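You operate a simulated robot arm through the tools that you are given. There is no shell and no other tool.

You are at the controls of a simulated robot arm. One attempt, no reset.

Task
The lock rod misses its keeper. Line the keeper up and shoot the rod.
Fine: slacken the keeper screw, slide the pointer to the blue mark, tighten the screw, push the rod in.

It is judged by the outcome, as a careful person would: the job done as asked, and still so three seconds after it is handed in. It fails if anything else is knocked over, pushed out of place, dropped, spilled or broken.

Robot
A 7-joint arm with a two-finger parallel gripper, fixed in place. Base frame: the origin is on the floor under the middle of its stand, x ahead of it, y to its left, z up; the work surface is at about z = 850. Readings come in mm, degrees, newtons and seconds.
With the tool pointing down near the work surface it reaches from about 380 to 800 mm from the base axis. Its first joint turns from -143.0 to 143.0 degrees. Payload 3 kg.
Tool frame: the origin (TCP) lies between the finger pads and is the grasp point; the fingertips stand 30 mm ahead of it; z points along the fingers, y is the line along which they close. Largest opening 110 mm; finger width 20, thickness 10; the body of the gripper, 48 by 112 mm, starts 55 mm behind the TCP.
Orientation is that of the tool frame in the base frame, as a unit quaternion [x, y, z, w]. With the fingers straight down and closing along the base's y, the tool's x points along the base's -x, its y along +y and its z along -z.

Tools
- The arm moves only by the tool arm_command. Its arguments are lists of equal length, an entry for each row: "jaw": the opening in per cent of the stroke, from 0 (shut) to 100 (fully open); "slide": the shift along the tool's x, y, z in cm, a list of three; "turn": the turn, a rotation vector about the tool's x, y, z in rad, a list of three. In form: {"jaw": [jaw, ...], "slide": [[dx, dy, dz], ...], "turn": [[ax, ay, az], ...]}. A call has 1 to 20 rows; each row is the pose to reach, as a shift and turn from the pose commanded when the call began, along the tool's axes at that moment. Rows are played at 5 a second. More than 50 mm and 8.6 degrees between two rows, or a gripper value outside its range, and nothing of the call is played. Where a pose cannot be reached the arm comes as near as it can. A force on the tool above 50 N (or 10 N above the force at the start of the call, whichever is more), or a blocked arm, ends the call early, and 0.2 s more pass. Each finger travels about 153 mm/s and halts on what it meets, pressing with about 33 N; the grip force reading is that of the motor and also rises with nothing between the fingers. The clock runs only during rows and for 0.2 s after the last one: add rows that repeat a pose to give the fingers time. The reply holds the time, the measured pose of the TCP, the force on the tool along the base axes, the opening and the grip force, in the units named above and with some noise, with the torque about the TCP (base axes, N m) and any sound that the robot's microphone picked up, and new pictures: "views" is both (left out), scene, wrist or none.
- Cameras (640 x 400 px; columns grow to the right, rows downward): "scene" is fixed at [399.4, 500.9, 1457]; the picture's right is [-0.96, -0.27, 0.00], its down [-0.17, 0.61, -0.77] and it looks along [0.21, -0.74, -0.63] (base axes); focal length 274 px, centre (320, 200). "wrist" rides on the gripper at [72, 17, -103] in the tool frame; the picture's right is [-0.23, 0.97, 0.00], its down [-0.76, -0.18, -0.62] and it looks along [-0.61, -0.14, 0.78] (tool axes); focal length 222 px, centre (320, 200). There is no depth. A picture from a camera that has moved, and an enlarged one, comes with that camera's place and axes in the base frame and with its lens.
- lift_body(by): moves the trunk up (or, below 0, down) by that many mm; the arm rides with it, the base frame stays. It gives what a move gives, with no picture.
- close_up(camera, box): a new picture of the part [left, top, right, bottom] of that camera's present view, enlarged. It takes no simulated time.
- sign_off(): hands the job in; it is judged then, once.

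Nothing tells you positions but the pictures and the camera data. Unless the task says otherwise, let go and move clear before handing in.

The tools are called after "Call:" as name(argument=value, ...) on one line, values as JSON. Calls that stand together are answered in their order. arm_command: Moves the arm, as the interface text tells. Its arguments: {"type":"object","properties":{"jaw":{"type":"array","items":{"type":"number"}},"slide":{"type":"array","items":{"type":"array","items":{"type":"number"}}},"turn":{"type":"array","items":{"type":"array","items":{"type":"number"}}},"views":{"type":"string","enum":["both","scene","wrist","none"]}},"required":["jaw","slide","turn"]} The other tools are called the same way: lift_body (by) moves the trunk up or down; close_up (camera, box) takes an enlarged picture of a part of a camera's view; sign_off () hands the job in.

At the start:

```text
clock: 0.0
eef_pos: [542.0, 25.8, 1250.8]
orientation: [0.0, 1.0, 0.0, 0.0]
ft_force: [-0.9, 0.4, 0.8]
moment: [0.0, -0.05, -0.02]
finger_gap: 109.8
grip_force: 0.1
trunk travel left (down, up): [-400.0, 90.0]
```

scene: 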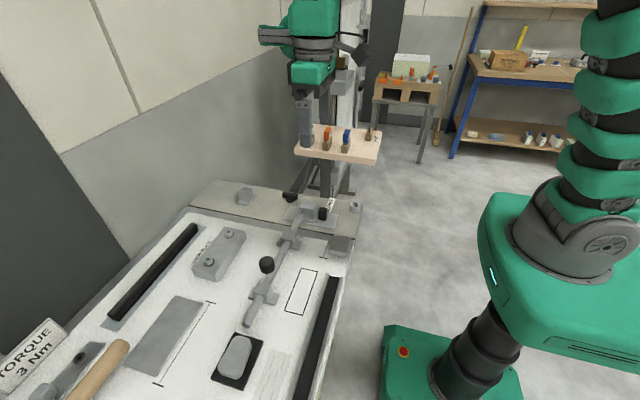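
wrist: 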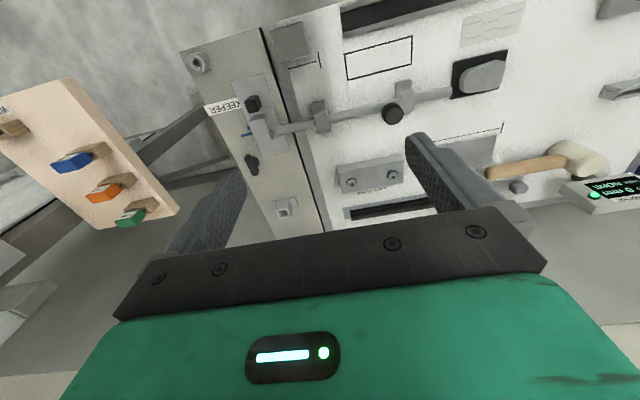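

I see a bench with a sliding rod on it, a keeper labelled "KEEPER" near the far end, and a small shelf of tools. I'll take close-ups to work out the details before moving.

Call:
close_up(camera="scene", box=[230, 170, 390, 270])

Call:
close_up(camera="wrist", box=[170, 30, 350, 240])

Call:
close_up(camera="scene", box=[80, 180, 400, 400])

Call:
close_up(camera="wrist", box=[320, 0, 640, 240])

```text
4.00 times, centred on (310, 220) of scene
camera zoom: at [399.4, 500.9, 1457.0], right [-0.96, -0.27, 0.0], down [-0.17, 0.61, -0.77], along [0.21, -0.74, -0.63], focal length 1096 px, centre (360, 120)
```

zoom: 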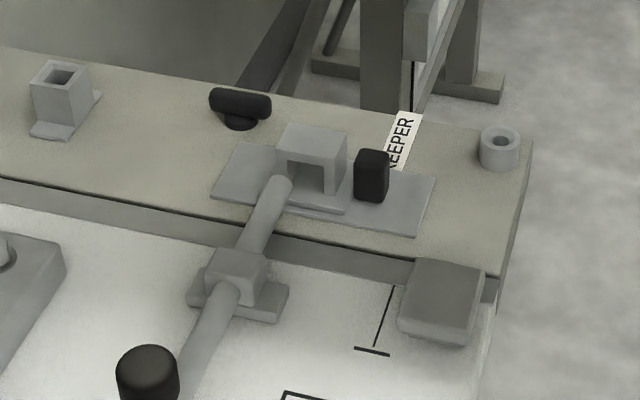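

```text
1.90 times, centred on (260, 135) of wrist
camera zoom: at [469.4, 43.7, 1354.3], right [0.23, 0.97, 0.0], down [0.76, -0.18, 0.62], along [0.61, -0.14, -0.78], focal length 423 px, centre (434, 324)
```

zoom: 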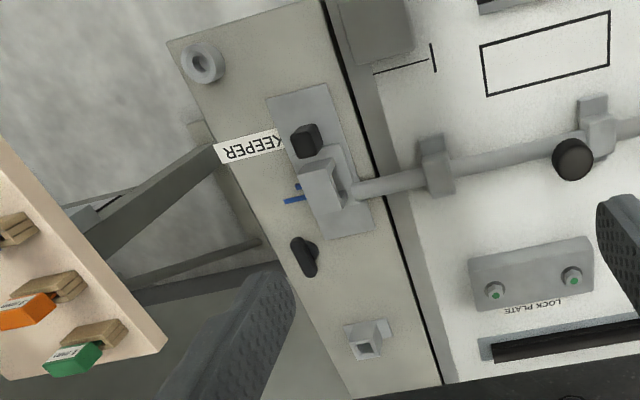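

```text
1.82 times, centred on (240, 290) of scene
camera zoom: at [399.4, 500.9, 1457.0], right [-0.96, -0.27, 0.0], down [-0.17, 0.61, -0.77], along [0.21, -0.74, -0.63], focal length 498 px, centre (466, 36)
```

zoom: 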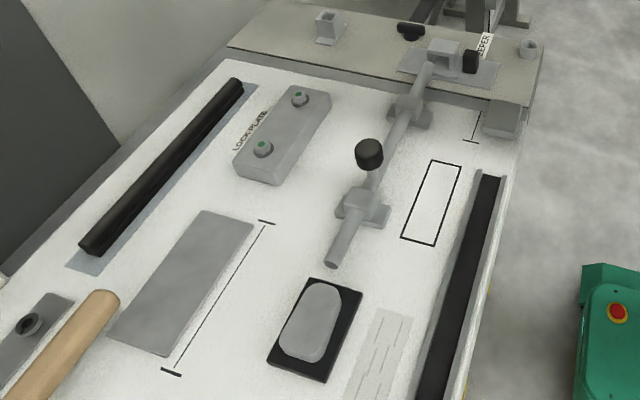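

```text
1.67 times, centred on (480, 120) of wrist
camera zoom: at [469.4, 43.7, 1354.3], right [0.23, 0.97, 0.0], down [0.76, -0.18, 0.62], along [0.61, -0.14, -0.78], focal length 370 px, centre (53, 333)
```

zoom: 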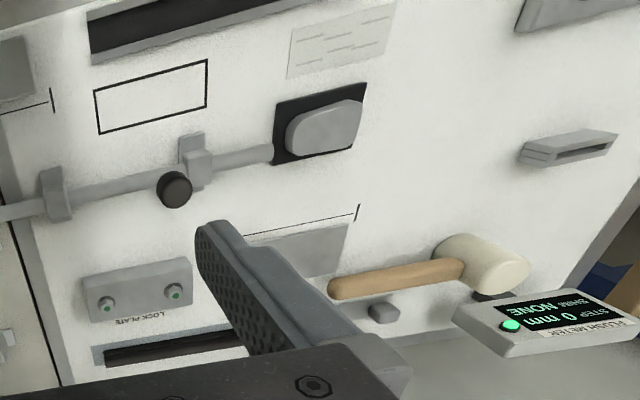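

The keeper plate carries a square black head, with a separate black wing knob next to it. I'll zoom in on the shelf, the sign and the blue marks to rule out confusion.

Call:
close_up(camera="scene", box=[270, 90, 400, 200])

Call:
close_up(camera="scene", box=[0, 300, 160, 400])

Call:
close_up(camera="wrist", box=[220, 80, 310, 150])

Call:
close_up(camera="wrist", box=[0, 70, 200, 240])

```text
3.64 times, centred on (335, 145) of scene
camera zoom: at [399.4, 500.9, 1457.0], right [-0.96, -0.27, 0.0], down [-0.17, 0.61, -0.77], along [0.21, -0.74, -0.63], focal length 996 px, centre (266, 400)
```

zoom: 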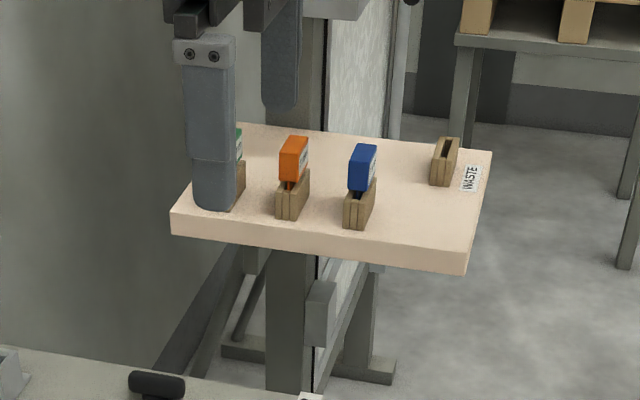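

```text
4.00 times, centred on (80, 350) of scene
camera zoom: at [399.4, 500.9, 1457.0], right [-0.96, -0.27, 0.0], down [-0.17, 0.61, -0.77], along [0.21, -0.74, -0.63], focal length 1096 px, centre (1280, -400)
```

zoom: 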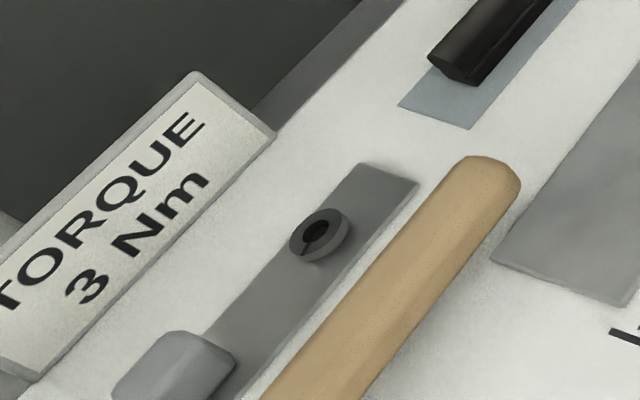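

```text
5.71 times, centred on (265, 115) of wrist
camera zoom: at [469.4, 43.7, 1354.3], right [0.23, 0.97, 0.0], down [0.76, -0.18, 0.62], along [0.61, -0.14, -0.78], focal length 1269 px, centre (634, 686)
```

zoom: 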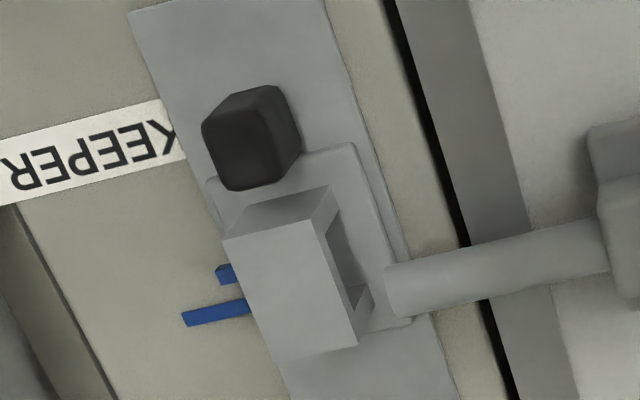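

```text
2.35 times, centred on (100, 155) of wrist
camera zoom: at [469.4, 43.7, 1354.3], right [0.23, 0.97, 0.0], down [0.76, -0.18, 0.62], along [0.61, -0.14, -0.78], focal length 523 px, centre (838, 306)
```

zoom: 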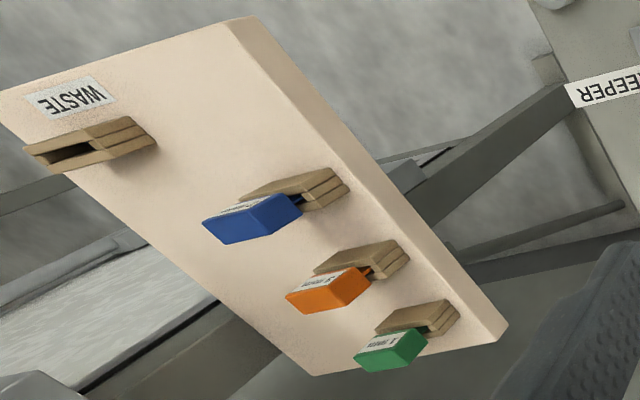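

The keeper screw looks like the square black head at about (565, −116, 880), and the rod lies along y at x≈628. I'll bring the wrist camera down for a closer look at the keeper, the pointer and the blue mark.

Call:
arm_command(jaw=[100, 100, 100, 100, 100, 100, 100, 100], slide=[[0.66, -1.4, 3.1], [1.3, -2.8, 6.2], [2.0, -4.2, 9.4], [2.65, -5.55, 12.5], [3.3, -6.9, 15.6], [4.0, -8.3, 18.75], [4.6, -9.7, 21.9], [5.3, -11.1, 25.0]], turn=[[0, 0, 0], [0, 0, 0], [0, 0, 0], [0, 0, 0], [0, 0, 0], [0, 0, 0], [0, 0, 0], [0, 0, 0]])

```text
clock: 1.8
eef_pos: [486.8, -85.9, 1001.1]
orientation: [0.0, 1.0, 0.0, 0.0]
ft_force: [-0.1, -0.6, 0.4]
moment: [-0.02, -0.05, 0.0]
finger_gap: 109.9
grip_force: 0.0
trunk travel left (down, up): [-400.0, 90.0]
camera wrist: at [414.9, -68.0, 1104.9], right [0.23, 0.97, 0.0], down [0.76, -0.18, 0.62], along [0.61, -0.14, -0.78], focal length 222 px, centre (320, 200)
```

scene: 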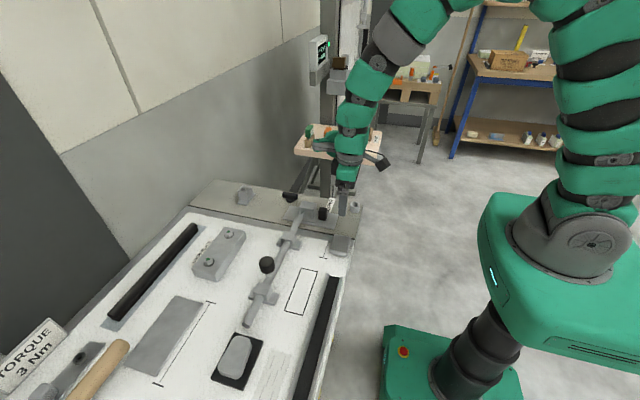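
wrist: 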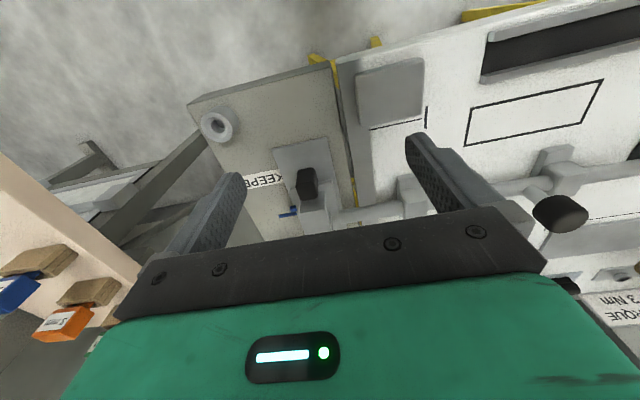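

I'm closer to the keeper now, so I'll enlarge that part of the view.

Call:
close_up(camera="wrist", box=[240, 120, 400, 220])

Call:
close_up(camera="scene", box=[260, 170, 370, 260])

```text
4.00 times, centred on (320, 170) of wrist
camera zoom: at [414.9, -68.0, 1104.9], right [0.23, 0.97, 0.0], down [0.76, -0.18, 0.62], along [0.61, -0.14, -0.78], focal length 888 px, centre (320, 320)
```

zoom: 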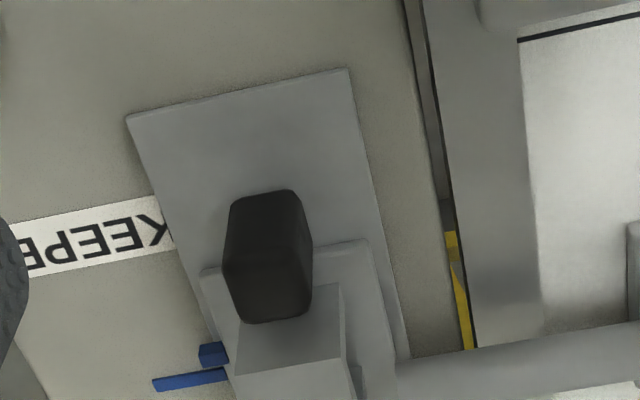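

```text
4.44 times, centred on (315, 215) of scene
camera zoom: at [399.4, 500.9, 1457.0], right [-0.96, -0.27, 0.0], down [-0.17, 0.61, -0.77], along [0.21, -0.74, -0.63], focal length 1218 px, centre (342, 133)
```

zoom: 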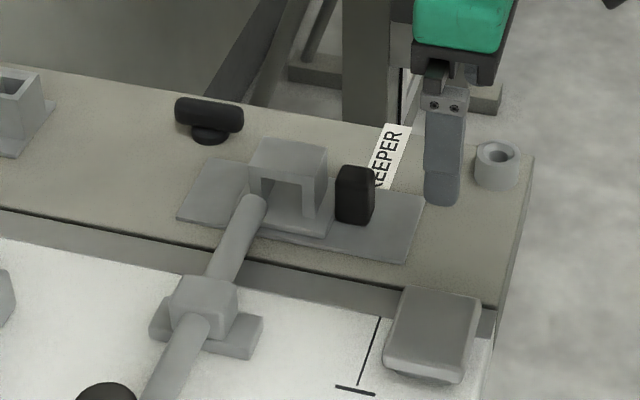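

A blue pointer tab is attached to the keeper carriage, and a longer blue mark sits on the bench slightly toward +x. I'll go closer to tell whether the black block or the wing knob is the screw.

Call:
arm_command(jaw=[100, 100, 100], slide=[[-0.5, -1.5, 1.4], [-0.9, -3.0, 2.8], [-1.4, -4.5, 4.1]], turn=[[0, 0, 0], [0, 0, 0], [0, 0, 0]], views="none")

Call:
close_up(camera="wrist", box=[220, 60, 420, 220])

```text
clock: 2.6
eef_pos: [501.4, -128.7, 962.4]
orientation: [0.0, 1.0, 0.0, 0.0]
ft_force: [0.3, 0.9, -0.3]
moment: [-0.04, -0.01, -0.01]
finger_gap: 110.0
grip_force: 0.2
trunk travel left (down, up): [-400.0, 90.0]
```

```text
2.50 times, centred on (320, 140) of wrist
camera zoom: at [429.3, -112.2, 1064.4], right [0.23, 0.97, 0.0], down [0.76, -0.18, 0.62], along [0.61, -0.14, -0.78], focal length 555 px, centre (320, 350)
```

zoom: 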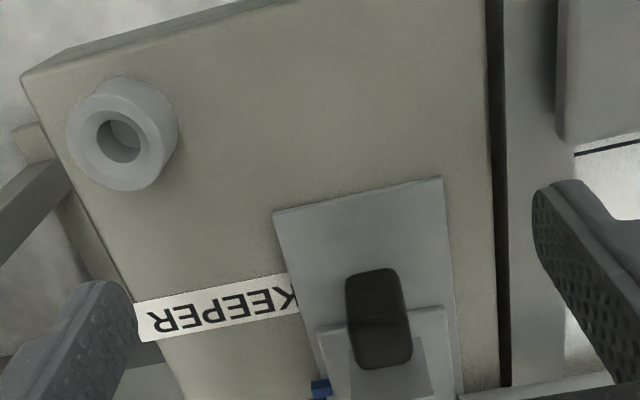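

The camera sees best just ahead of its own position, so I'll shift toward +x to bring the keeper and wing knob into the clear part of the view.

Call:
arm_command(jaw=[100, 100, 100, 100], slide=[[-3.0, 0.2, -2.0], [-6.0, 0.4, -3.0], [-9.0, 0.6, -3.0], [-11.5, 0.9, -3.0]], turn=[[0, 0, 0], [0, 0, 0], [0, 0, 0], [0, 0, 0]], views="both")

Call:
close_up(camera="wrist", box=[220, 60, 420, 220])

```text
clock: 3.6
eef_pos: [617.4, -120.8, 992.2]
orientation: [-0.001, 1.0, 0.0, -0.001]
ft_force: [0.1, -0.1, 0.3]
moment: [-0.01, 0.0, 0.01]
finger_gap: 110.0
grip_force: 0.0
trunk travel left (down, up): [-400.0, 90.0]
camera wrist: at [544.2, -102.2, 1095.1], right [0.23, 0.97, 0.0], down [0.76, -0.18, 0.62], along [0.61, -0.14, -0.78], focal length 222 px, centre (320, 200)
```

scene: 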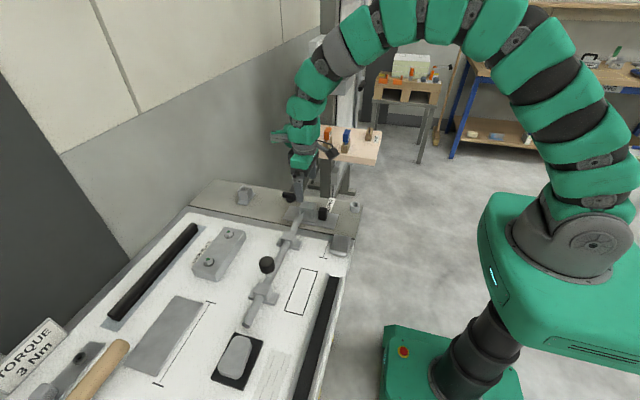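
wrist: 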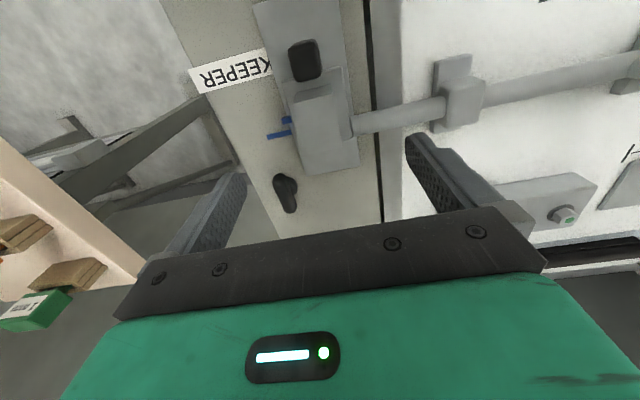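

```text
2.50 times, centred on (320, 140) of wrist
camera zoom: at [544.2, -102.2, 1095.1], right [0.23, 0.97, 0.0], down [0.76, -0.18, 0.62], along [0.61, -0.14, -0.78], focal length 555 px, centre (320, 350)
```

zoom: 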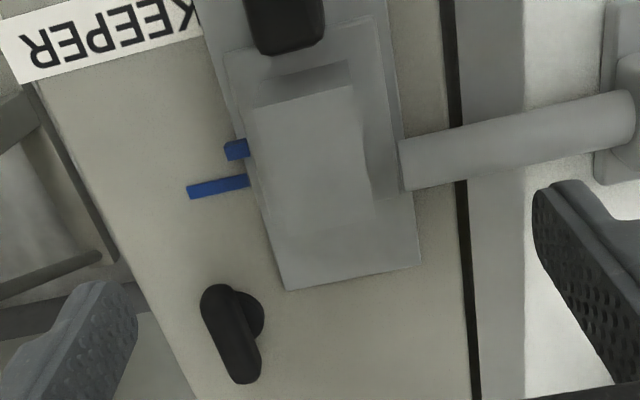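

The T-shaped wing handle at about (692, −179, 870) looks like the keeper screw, with its bar lying along x. The black block looks like a handle on the carriage. I'll move above the wing to pin down its position.

Call:
arm_command(jaw=[100, 100, 100], slide=[[-2.5, -2.0, 0], [-5.0, -4.0, 0], [-7.4, -5.8, 0.5]], turn=[[0, 0, 0], [0, 0, 0], [0, 0, 0]], views="both")

Call:
close_up(camera="wrist", box=[220, 60, 420, 220])

Call:
close_up(camera="scene", box=[260, 160, 370, 240])

```text
clock: 4.4
eef_pos: [691.4, -177.9, 984.8]
orientation: [-0.001, 1.0, 0.0, 0.0]
ft_force: [0.5, 0.3, 0.4]
moment: [-0.02, -0.01, -0.02]
finger_gap: 110.2
grip_force: 0.0
trunk travel left (down, up): [-400.0, 90.0]
camera wrist: at [619.5, -161.3, 1088.6], right [0.23, 0.97, 0.0], down [0.76, -0.18, 0.62], along [0.61, -0.14, -0.78], focal length 222 px, centre (320, 200)
```

scene: 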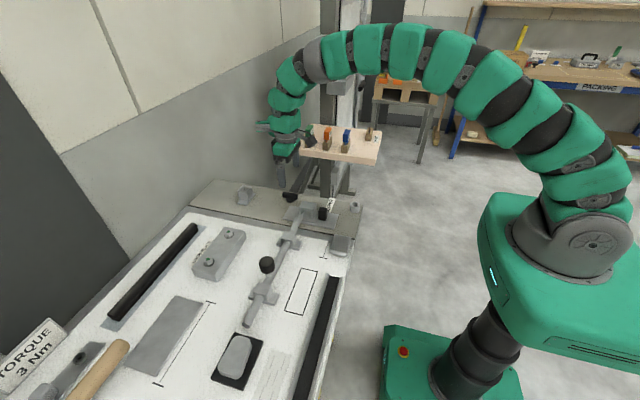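
wrist: 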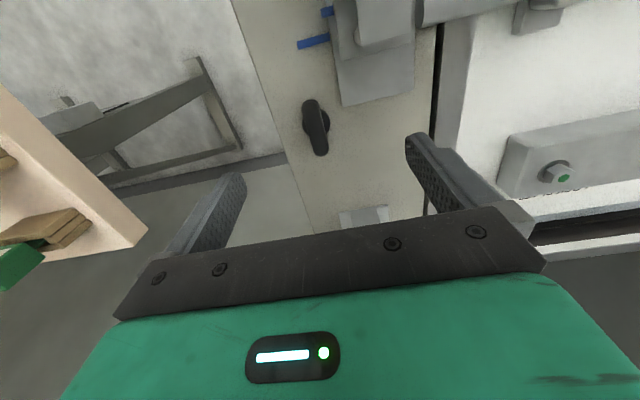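

```text
2.50 times, centred on (320, 140) of wrist
camera zoom: at [619.5, -161.3, 1088.6], right [0.23, 0.97, 0.0], down [0.76, -0.18, 0.62], along [0.61, -0.14, -0.78], focal length 555 px, centre (320, 350)
```

zoom: 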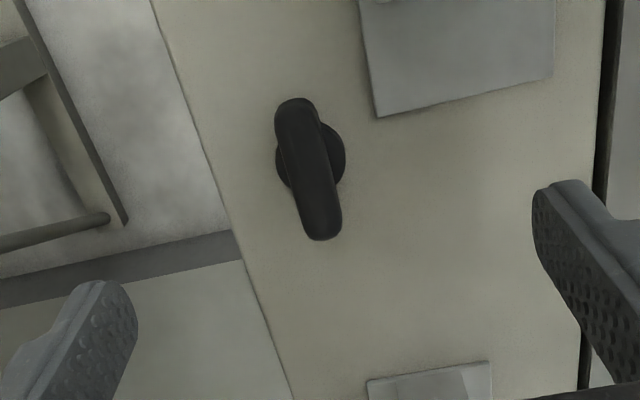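

```text
5.00 times, centred on (315, 200) of scene
camera zoom: at [399.4, 500.9, 1457.0], right [-0.96, -0.27, 0.0], down [-0.17, 0.61, -0.77], along [0.21, -0.74, -0.63], focal length 1370 px, centre (345, 200)
```

zoom: 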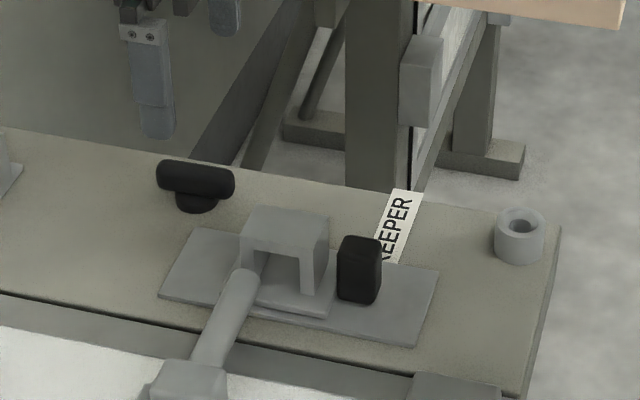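

The bar measures about 57 mm along x and 16 mm wide, centred near (700, −184, 867). I'll narrow the jaws, line up over it and go down in steps.

Call:
arm_command(jaw=[70, 40, 40, 40, 40], slide=[[-0.5, -0.3, 1.0], [-0.9, -0.6, 3.0], [-0.9, -0.6, 5.0], [-0.9, -0.6, 6.5], [-0.9, -0.6, 7.0]], turn=[[0, 0, 0], [0, 0, 0], [0, 0, 0], [0, 0, 0], [0, 0, 0]], views="both")

Call:
close_up(camera="wrist", box=[240, 80, 400, 220])

Call:
close_up(camera="scene", box=[260, 150, 350, 230])

```text
clock: 5.6
eef_pos: [699.7, -184.6, 914.9]
orientation: [-0.001, 1.0, 0.0, 0.0]
ft_force: [0.0, -0.3, -1.3]
moment: [-0.02, 0.01, 0.02]
finger_gap: 43.8
grip_force: 0.0
trunk travel left (down, up): [-400.0, 90.0]
camera wrist: at [628.6, -167.1, 1017.9], right [0.23, 0.97, 0.0], down [0.76, -0.18, 0.62], along [0.61, -0.14, -0.78], focal length 222 px, centre (320, 200)
```

scene: 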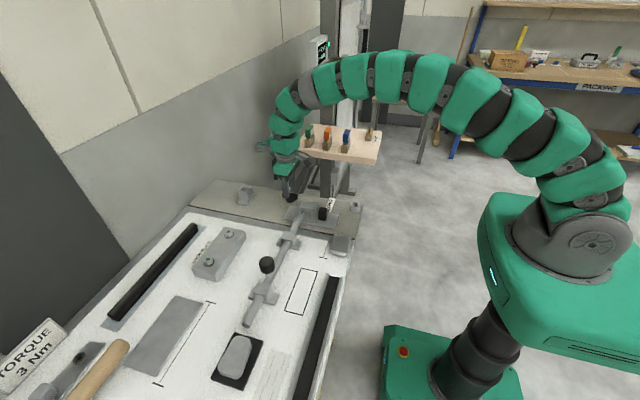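
wrist: 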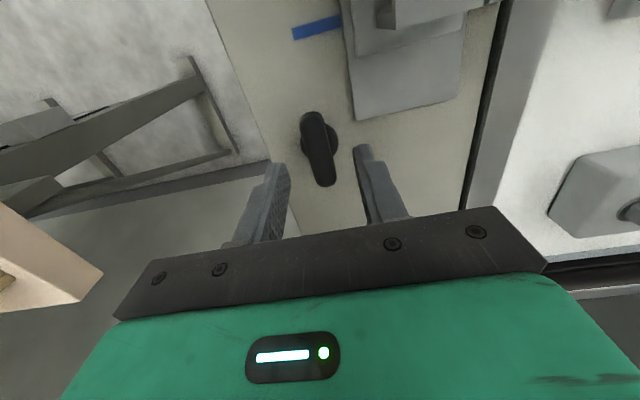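

```text
2.86 times, centred on (320, 150) of wrist
camera zoom: at [628.6, -167.1, 1017.9], right [0.23, 0.97, 0.0], down [0.76, -0.18, 0.62], along [0.61, -0.14, -0.78], focal length 635 px, centre (320, 343)
```

zoom: 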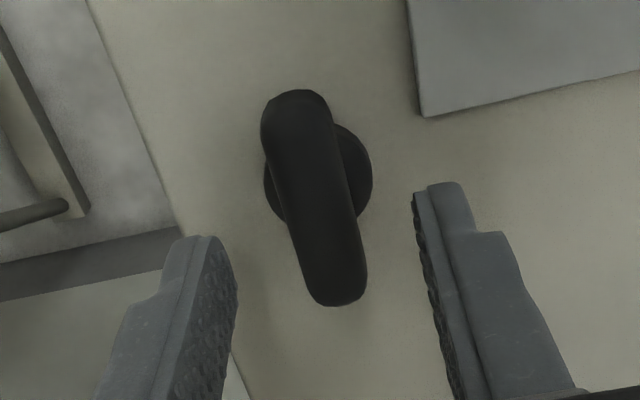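

```text
5.00 times, centred on (305, 190) of scene
camera zoom: at [399.4, 500.9, 1457.0], right [-0.96, -0.27, 0.0], down [-0.17, 0.61, -0.77], along [0.21, -0.74, -0.63], focal length 1370 px, centre (395, 250)
```

zoom: 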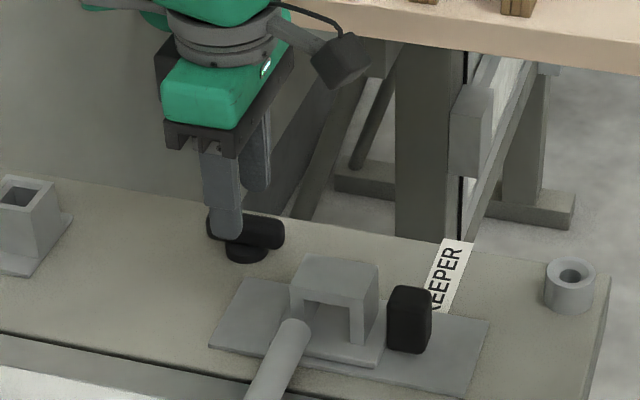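

The fingers straddle the bar symmetrically. I'll lower about 23 mm until the tips overlap the bar, then close gently.

Call:
arm_command(jaw=[40, 40, 40, 40], slide=[[0, 0.05, 0.8], [0, 0.05, 1.5], [0, 0.05, 2.1], [0, 0.05, 2.1]], turn=[[0, 0, 0], [0, 0, 0], [0, 0, 0], [0, 0, 0]], views="none")

Call:
close_up(camera="scene", box=[260, 150, 350, 230])

Call:
close_up(camera="wrist", box=[240, 80, 400, 220])

```text
clock: 6.6
eef_pos: [700.7, -184.2, 893.8]
orientation: [0.0, 1.0, 0.0, 0.0]
ft_force: [0.2, 0.5, -0.7]
moment: [-0.02, 0.0, -0.04]
finger_gap: 43.7
grip_force: 0.1
trunk travel left (down, up): [-400.0, 90.0]
```

```text
5.00 times, centred on (305, 190) of scene
camera zoom: at [399.4, 500.9, 1457.0], right [-0.96, -0.27, 0.0], down [-0.17, 0.61, -0.77], along [0.21, -0.74, -0.63], focal length 1370 px, centre (395, 250)
```

zoom: 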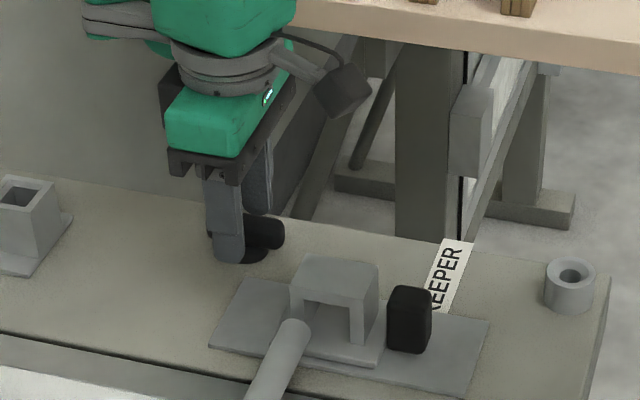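

```text
2.86 times, centred on (320, 150) of wrist
camera zoom: at [628.5, -167.3, 997.1], right [0.23, 0.97, 0.0], down [0.76, -0.18, 0.62], along [0.61, -0.14, -0.78], focal length 635 px, centre (320, 343)
```

zoom: 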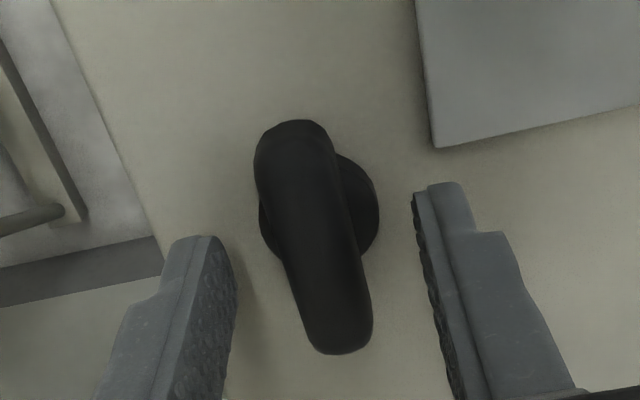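

The tips now straddle the bar, so I'll close on it.

Call:
arm_command(jaw=[20, 10, 10], slide=[[0, 0, 0], [0, 0, 0], [0, 0, 0]], turn=[[0, 0, 0], [0, 0, 0], [0, 0, 0]], views="none")

Call:
close_up(camera="wrist", box=[240, 80, 400, 220])

```text
clock: 7.4
eef_pos: [700.6, -184.6, 892.9]
orientation: [-0.001, 1.0, 0.0, 0.0]
ft_force: [1.6, -1.0, 0.6]
moment: [0.0, -0.07, 0.03]
finger_gap: 16.7
grip_force: 45.0
trunk travel left (down, up): [-400.0, 90.0]
```

```text
2.86 times, centred on (320, 150) of wrist
camera zoom: at [628.4, -167.4, 997.0], right [0.23, 0.97, 0.0], down [0.76, -0.18, 0.62], along [0.61, -0.14, -0.78], focal length 635 px, centre (320, 343)
```

zoom: 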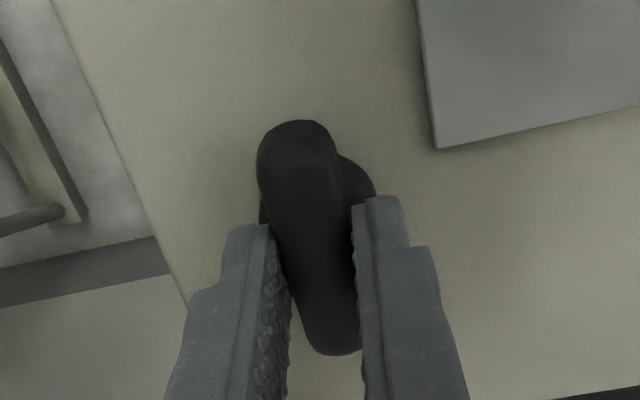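

The grip on the wing is firm at a 16.7 mm gap. I'll try a small counter-clockwise turn (seen from above) and read the torque.

Call:
arm_command(jaw=[10, 10, 10, 10], slide=[[0, 0, 0], [0, 0, 0], [0, 0, 0], [0, 0, 0]], turn=[[0, 0, -0.06], [0, 0, -0.12], [0, 0, -0.18], [0, 0, -0.18]], views="none")

Call:
close_up(camera="wrist", box=[240, 80, 400, 220])

```text
clock: 8.4
eef_pos: [700.5, -184.4, 893.4]
orientation: [-0.09, 0.996, 0.0, 0.0]
ft_force: [1.6, -5.0, -3.2]
moment: [0.09, -0.95, 0.03]
finger_gap: 16.8
grip_force: 45.3
trunk travel left (down, up): [-400.0, 90.0]
```

```text
2.86 times, centred on (320, 150) of wrist
camera zoom: at [626.5, -180.6, 997.0], right [0.05, 1.0, 0.0], down [0.78, -0.04, 0.62], along [0.62, -0.03, -0.78], focal length 635 px, centre (320, 343)
```

zoom: 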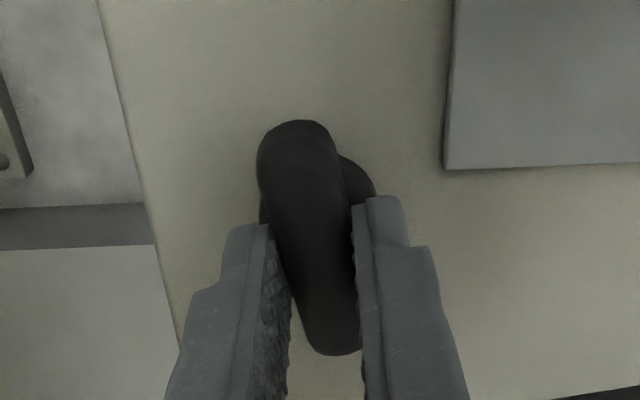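

The wing turns with the gripper at low torque, so it's a screw. I'll keep turning counter-clockwise to slacken it.

Call:
arm_command(jaw=[10, 10, 10, 10, 10, 10, 10, 10], slide=[[0, 0, 0], [0, 0, 0], [0, 0, 0], [0, 0, 0], [0, 0, 0], [0, 0, 0], [0, 0, 0], [0, 0, 0]], turn=[[0, 0, -0.1], [0, 0, -0.2], [0, 0, -0.3], [0, 0, -0.4], [0, 0, -0.5], [0, 0, -0.6], [0, 0, -0.7], [0, 0, -0.7]], views="both")

Call:
close_up(camera="wrist", box=[240, 80, 400, 220])

```text
clock: 10.2
eef_pos: [700.6, -185.6, 894.4]
orientation: [-0.426, 0.905, 0.001, 0.0]
ft_force: [0.6, -3.0, -1.6]
moment: [-0.1, -0.1, 0.01]
finger_gap: 16.6
grip_force: 44.9
trunk travel left (down, up): [-400.0, 90.0]
camera wrist: at [641.6, -229.0, 997.0], right [-0.61, 0.79, 0.0], down [0.62, 0.47, 0.62], along [0.49, 0.38, -0.78], focal length 222 px, centre (320, 200)
```

scene: 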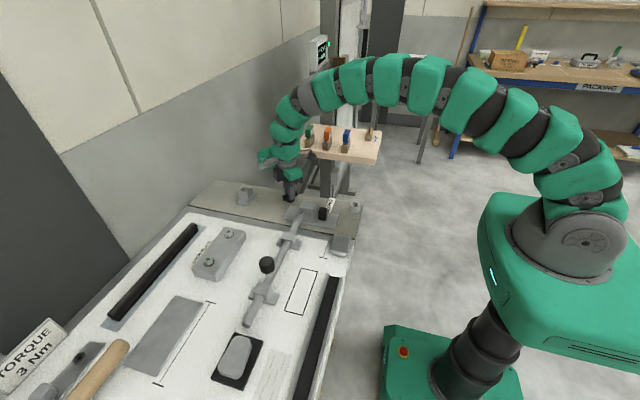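
wrist: 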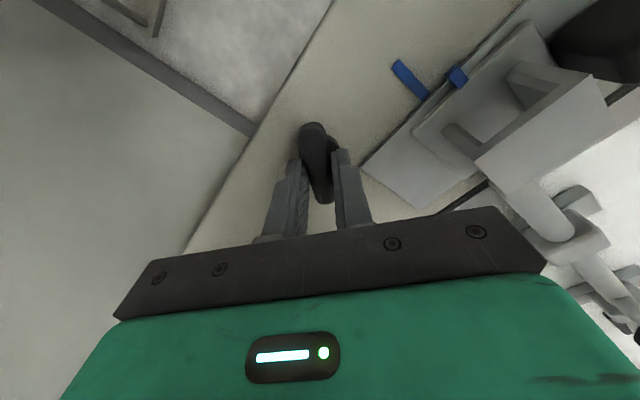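

```text
2.86 times, centred on (320, 150) of wrist
camera zoom: at [641.6, -229.0, 997.0], right [-0.61, 0.79, 0.0], down [0.62, 0.47, 0.62], along [0.49, 0.38, -0.78], focal length 635 px, centre (320, 343)
```

zoom: 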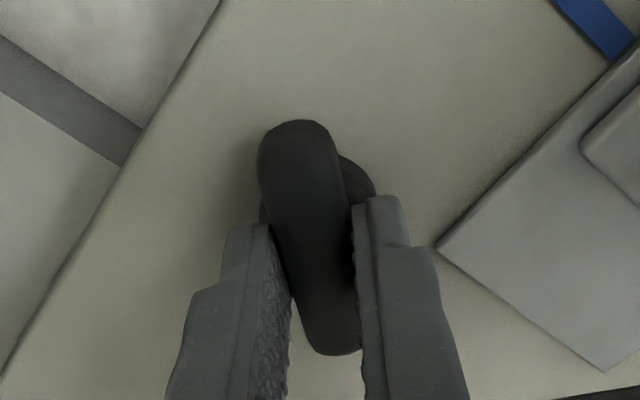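

I've turned it about 50° and this view shows the pointer tab well, so I'll zoom on it and then keep loosening.

Call:
close_up(camera="wrist", box=[370, 20, 530, 140])

Call:
arm_command(jaw=[10, 10, 10, 10, 10, 10, 10, 10], slide=[[0, 0, 0], [0, 0, 0], [0, 0, 0], [0, 0, 0], [0, 0, 0], [0, 0, 0], [0, 0, 0], [0, 0, 0]], turn=[[0, 0, -0.1], [0, 0, -0.2], [0, 0, -0.3], [0, 0, -0.4], [0, 0, -0.5], [0, 0, -0.6], [0, 0, -0.7], [0, 0, -0.7]], views="both")

```text
3.33 times, centred on (450, 80) of wrist
camera zoom: at [641.6, -229.0, 997.0], right [-0.61, 0.79, 0.0], down [0.62, 0.47, 0.62], along [0.49, 0.38, -0.78], focal length 740 px, centre (-113, 600)
```

zoom: 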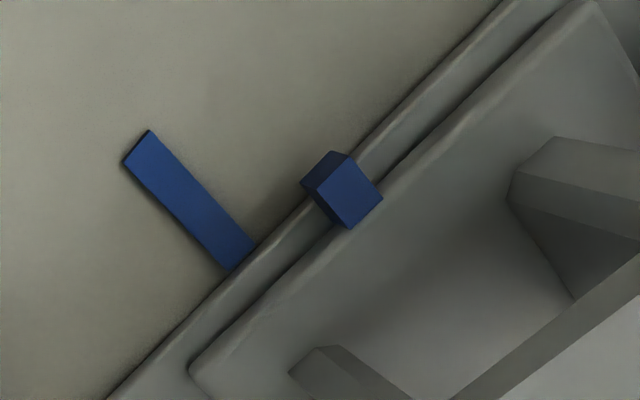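

```text
clock: 12.0
eef_pos: [700.2, -184.5, 893.4]
orientation: [0.711, -0.703, -0.001, 0.001]
ft_force: [-16.6, 2.8, -13.9]
moment: [-0.78, 0.22, 0.0]
finger_gap: 16.6
grip_force: 45.1
trunk travel left (down, up): [-400.0, 90.0]
camera wrist: at [684.3, -256.3, 997.0], right [-0.98, 0.22, 0.0], down [0.17, 0.76, 0.62], along [0.13, 0.61, -0.78], focal length 222 px, centre (320, 200)
```

scene: 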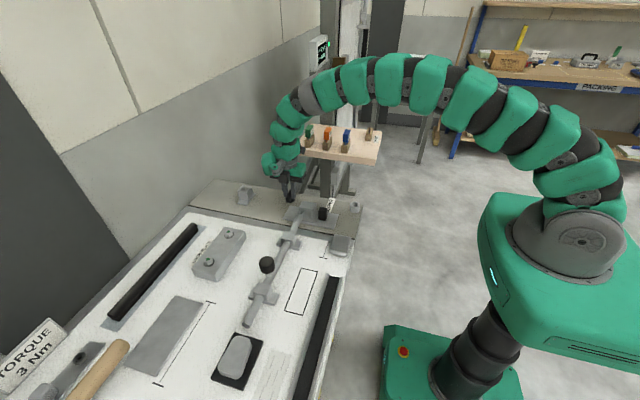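
wrist: 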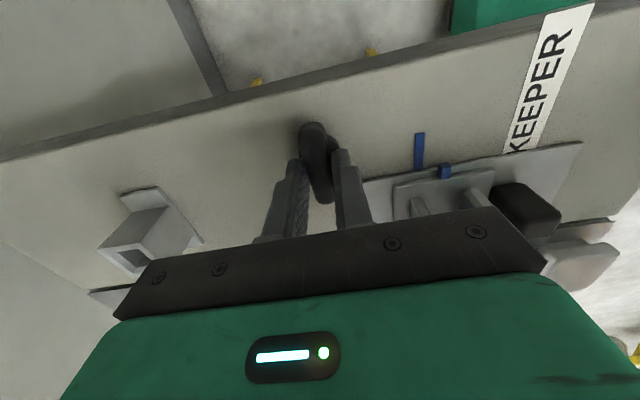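

It's turned about 90° with a small side load building from being slightly off-centre. I'll shift about 1 mm to relieve that and keep loosening a little further.

Call:
arm_command(jaw=[10, 10, 10, 10, 10, 10, 10], slide=[[0, 0.1, 0], [0, 0.1, 0], [0, 0.1, 0], [0, 0.1, 0], [0, 0.1, 0], [0, 0.1, 0], [0, 0.1, 0]], turn=[[0, 0, 0], [0, 0, -0.1], [0, 0, -0.2], [0, 0, -0.3], [0, 0, -0.4], [0, 0, -0.5], [0, 0, -0.5]], views="wrist")

```text
clock: 13.6
eef_pos: [699.5, -185.0, 893.8]
orientation: [0.863, -0.505, -0.001, 0.0]
ft_force: [-18.1, 2.5, -22.0]
moment: [-0.25, 0.11, 0.01]
finger_gap: 16.6
grip_force: 44.9
trunk travel left (down, up): [-400.0, 90.0]
camera wrist: at [720.7, -255.2, 997.0], right [-0.96, -0.28, 0.0], down [-0.22, 0.75, 0.62], along [-0.17, 0.6, -0.78], focal length 222 px, centre (320, 200)
```

wrist: 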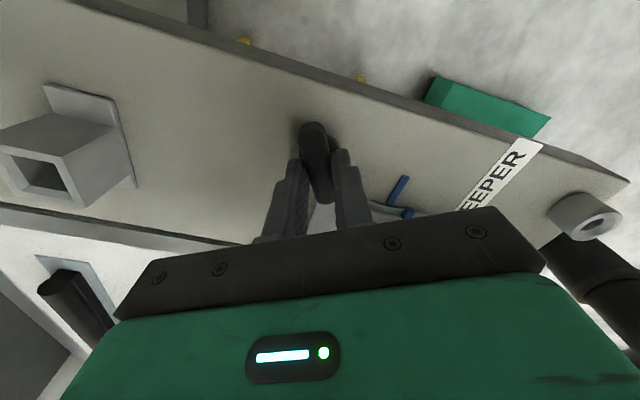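

Side and vertical forces are building, so I'll open the jaws to relieve them and check where the wing now sits.

Call:
arm_command(jaw=[25, 40, 40], slide=[[0, 0, 0], [0, 0, 0], [0, 0, 0]], turn=[[0, 0, 0], [0, 0, 0], [0, 0, 0]], views="none")

Call:
close_up(camera="wrist", box=[240, 80, 400, 220])

Call:
close_up(camera="scene", box=[250, 150, 370, 240])

```text
clock: 14.4
eef_pos: [699.9, -184.5, 894.0]
orientation: [0.862, -0.506, 0.0, 0.0]
ft_force: [-0.1, -1.0, 0.1]
moment: [0.0, 0.0, 0.02]
finger_gap: 44.1
grip_force: 0.1
trunk travel left (down, up): [-400.0, 90.0]
```

```text
2.86 times, centred on (320, 150) of wrist
camera zoom: at [721.2, -255.2, 998.0], right [-0.96, -0.28, 0.0], down [-0.22, 0.75, 0.62], along [-0.17, 0.6, -0.78], focal length 635 px, centre (320, 343)
```

zoom: 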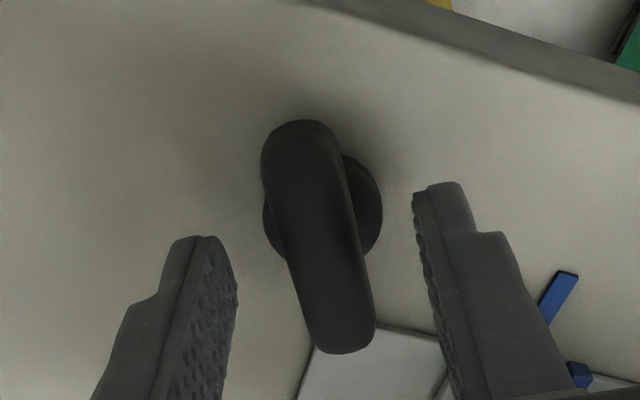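

```text
4.44 times, centred on (310, 195) of scene
camera zoom: at [399.4, 500.9, 1457.0], right [-0.96, -0.27, 0.0], down [-0.17, 0.61, -0.77], along [0.21, -0.74, -0.63], focal length 1218 px, centre (364, 222)
```

zoom: 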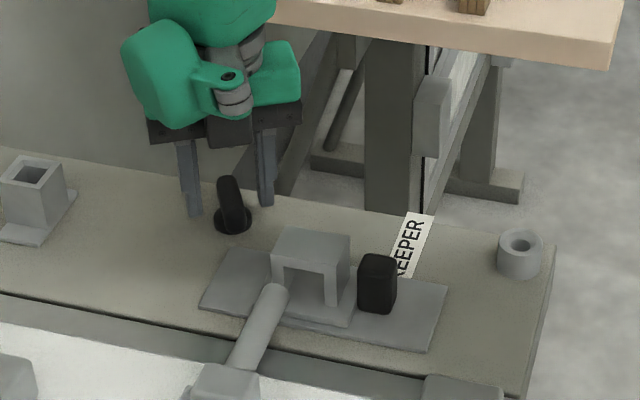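

The wing has turned about 120° counter-clockwise and stays put. From the pictures the pointer is at x≈613 and the mark at x≈630, so the keeper needs about +16.5 mm. I'll rise, turn back and look down at the black block on the carriage.

Call:
arm_command(jaw=[40, 40, 40], slide=[[0, 0, -2.5], [0, 0, -5.0], [0, 0, -7.5]], turn=[[0, 0, 0], [0, 0, 0], [0, 0, 0]], views="none")

Call:
arm_command(jaw=[60, 60, 60, 60, 60, 60, 60, 60, 60, 60, 60, 60, 60, 60, 60, 60], slide=[[0, 0, 0], [0, 0, 0], [0, 0, 0], [0, 0, 0], [0, 0, 0], [0, 0, 0], [0, 0, 0], [0, 0, 0], [0, 0, 0], [0, 0, 0], [0, 0, 0], [0, 0, 0], [0, 0, 0], [0, 0, 0], [0, 0, 0], [0, 0, 0]], turn=[[0, 0, 0.13], [0, 0, 0.26], [0, 0, 0.39], [0, 0, 0.52], [0, 0, 0.65], [0, 0, 0.78], [0, 0, 0.91], [0, 0, 1.04], [0, 0, 1.17], [0, 0, 1.3], [0, 0, 1.43], [0, 0, 1.56], [0, 0, 1.69], [0, 0, 1.82], [0, 0, 1.95], [0, 0, 2.08]], views="wrist")

```text
clock: 15.2
eef_pos: [698.7, -184.6, 968.2]
orientation: [0.862, -0.507, -0.001, 0.0]
ft_force: [-0.4, -0.2, -0.1]
moment: [0.01, 0.0, -0.03]
finger_gap: 44.0
grip_force: 0.0
trunk travel left (down, up): [-400.0, 90.0]
```

```text
clock: 18.6
eef_pos: [700.1, -184.1, 969.0]
orientation: [0.001, 1.0, 0.0, 0.0]
ft_force: [-0.2, 0.2, 0.0]
moment: [0.01, -0.03, 0.0]
finger_gap: 66.3
grip_force: 0.0
trunk travel left (down, up): [-400.0, 90.0]
camera wrist: at [627.6, -166.6, 1072.5], right [0.23, 0.97, 0.0], down [0.76, -0.18, 0.62], along [0.61, -0.14, -0.78], focal length 222 px, centre (320, 200)
```

wrist: 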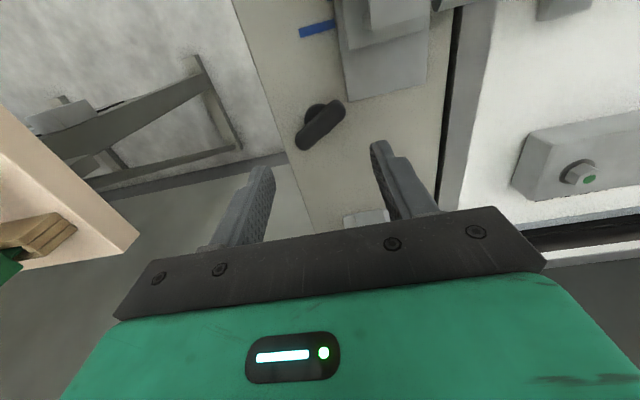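

The wing held its new angle. Next I'll go over the black block on the carriage.

Call:
arm_command(jaw=[60, 60, 60, 60], slide=[[3.2, 1.7, -1.0], [6.4, 3.4, -2.0], [9.6, 5.1, -2.0], [12.8, 6.8, -2.0]], turn=[[0, 0, 0], [0, 0, 0], [0, 0, 0], [0, 0, 0]], views="wrist")

Call:
close_up(camera="wrist", box=[220, 60, 420, 220])

Call:
close_up(camera="scene", box=[260, 150, 370, 240])

```text
clock: 19.6
eef_pos: [569.7, -118.6, 988.8]
orientation: [0.0, 1.0, 0.0, 0.0]
ft_force: [0.8, 0.4, -0.9]
moment: [0.01, -0.04, 0.0]
finger_gap: 66.0
grip_force: 0.0
trunk travel left (down, up): [-400.0, 90.0]
camera wrist: at [496.5, -100.9, 1092.4], right [0.23, 0.97, 0.0], down [0.76, -0.18, 0.62], along [0.61, -0.14, -0.78], focal length 222 px, centre (320, 200)
```

wrist: 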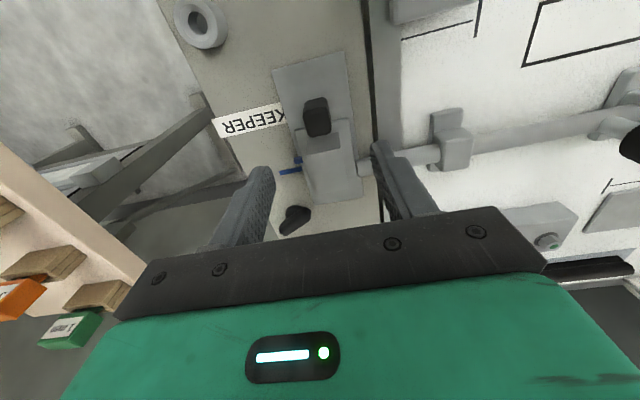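

```text
2.50 times, centred on (320, 140) of wrist
camera zoom: at [496.5, -100.9, 1092.4], right [0.23, 0.97, 0.0], down [0.76, -0.18, 0.62], along [0.61, -0.14, -0.78], focal length 555 px, centre (320, 350)
```

zoom: 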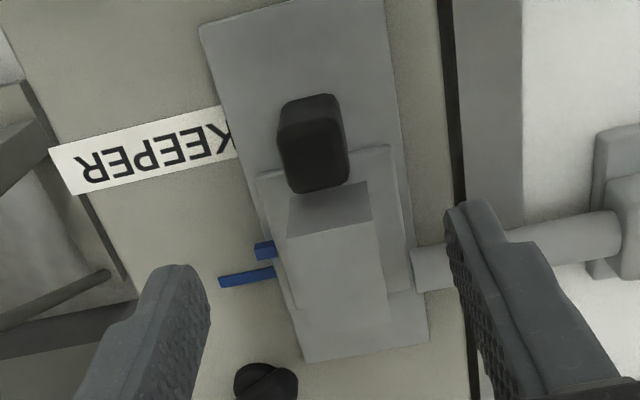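

```text
4.44 times, centred on (315, 195) of scene
camera zoom: at [399.4, 500.9, 1457.0], right [-0.96, -0.27, 0.0], down [-0.17, 0.61, -0.77], along [0.21, -0.74, -0.63], focal length 1218 px, centre (342, 222)
```

zoom: 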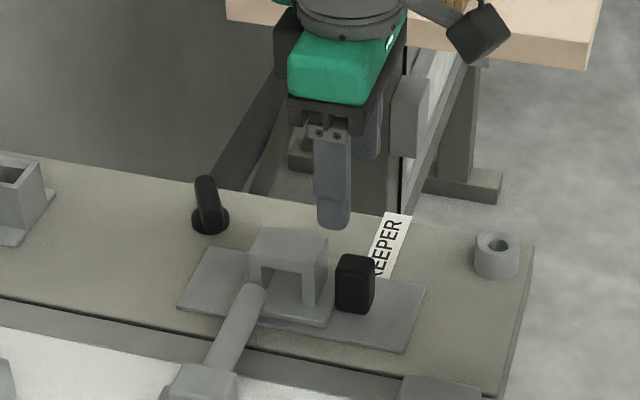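

The block spans about x 550–576, y −131 to −106, with its top near z 900, and there's clear space from the keeper box. I'll straddle it with the jaws closing along y.

Call:
arm_command(jaw=[60, 60, 60, 60, 60], slide=[[0.6, 0.05, 2.5], [0.6, 0.05, 5.0], [0.6, 0.05, 7.0], [0.6, 0.05, 8.5], [0.6, 0.05, 8.5]], turn=[[0, 0, 0], [0, 0, 0], [0, 0, 0], [0, 0, 0], [0, 0, 0]], views="wrist")

Call:
close_up(camera="wrist", box=[220, 60, 420, 220])

Call:
close_up(camera="scene", box=[270, 160, 370, 240])

```text
clock: 20.8
eef_pos: [564.1, -115.2, 904.3]
orientation: [0.0, 1.0, 0.0, 0.001]
ft_force: [-0.5, -0.1, -0.8]
moment: [-0.01, -0.01, -0.03]
finger_gap: 66.0
grip_force: 0.1
trunk travel left (down, up): [-400.0, 90.0]
camera wrist: at [492.7, -98.6, 1007.4], right [0.23, 0.97, 0.0], down [0.76, -0.18, 0.62], along [0.61, -0.14, -0.78], focal length 222 px, centre (320, 200)
```

wrist: 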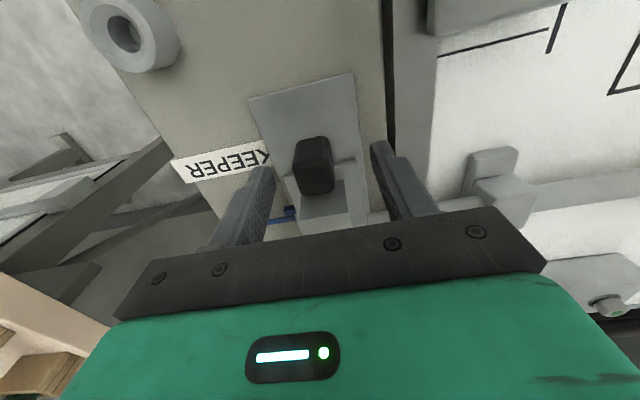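

```text
2.50 times, centred on (320, 140) of wrist
camera zoom: at [492.7, -98.6, 1007.4], right [0.23, 0.97, 0.0], down [0.76, -0.18, 0.62], along [0.61, -0.14, -0.78], focal length 555 px, centre (320, 350)
```

zoom: 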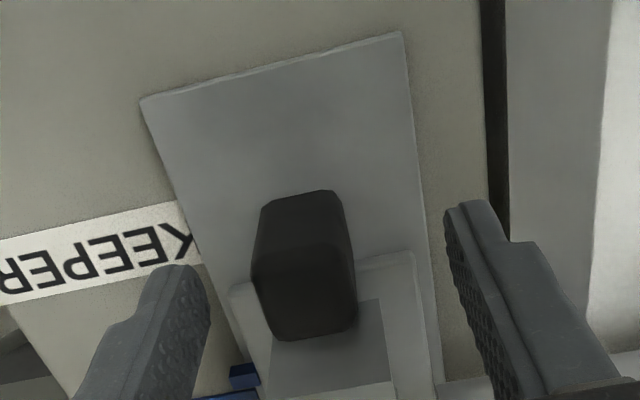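

```text
5.00 times, centred on (320, 200) of scene
camera zoom: at [399.4, 500.9, 1457.0], right [-0.96, -0.27, 0.0], down [-0.17, 0.61, -0.77], along [0.21, -0.74, -0.63], focal length 1370 px, centre (320, 200)
```

zoom: 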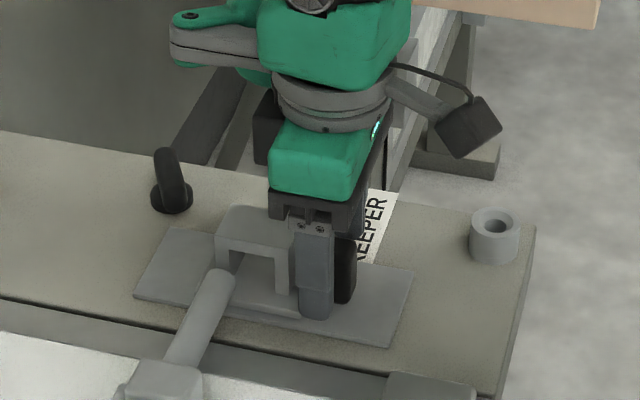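

The block sits slightly toward −y and −x of the jaw centre. I'll nudge 3.5 mm and 2 mm that way, then close.

Call:
arm_command(jaw=[60, 40, 20, 15, 15], slide=[[0.2, -0.3, 0], [0.2, -0.3, 0], [0.2, -0.3, 0], [0.2, -0.3, 0], [0.2, -0.3, 0]], turn=[[0, 0, 0], [0, 0, 0], [0, 0, 0], [0, 0, 0], [0, 0, 0]], views="none")

Call:
close_up(camera="wrist", box=[220, 60, 420, 220])

```text
clock: 22.0
eef_pos: [563.4, -119.9, 904.8]
orientation: [0.0, 1.0, -0.001, 0.001]
ft_force: [0.3, -11.4, -1.5]
moment: [-0.24, 0.27, 0.01]
finger_gap: 23.6
grip_force: 45.7
trunk travel left (down, up): [-400.0, 90.0]
```

```text
2.50 times, centred on (320, 140) of wrist
camera zoom: at [491.1, -102.4, 1006.9], right [0.23, 0.97, 0.0], down [0.76, -0.18, 0.62], along [0.61, -0.14, -0.78], focal length 555 px, centre (320, 350)
```

zoom: 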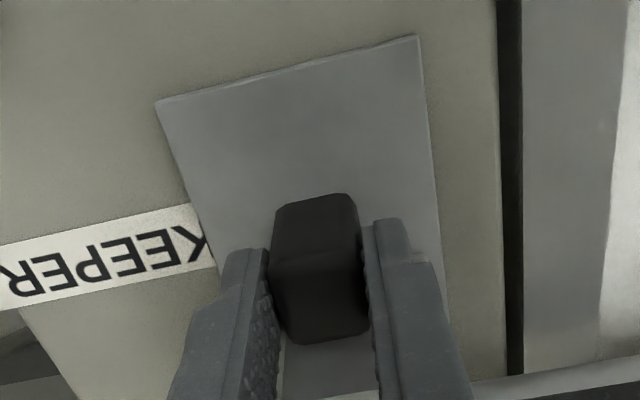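

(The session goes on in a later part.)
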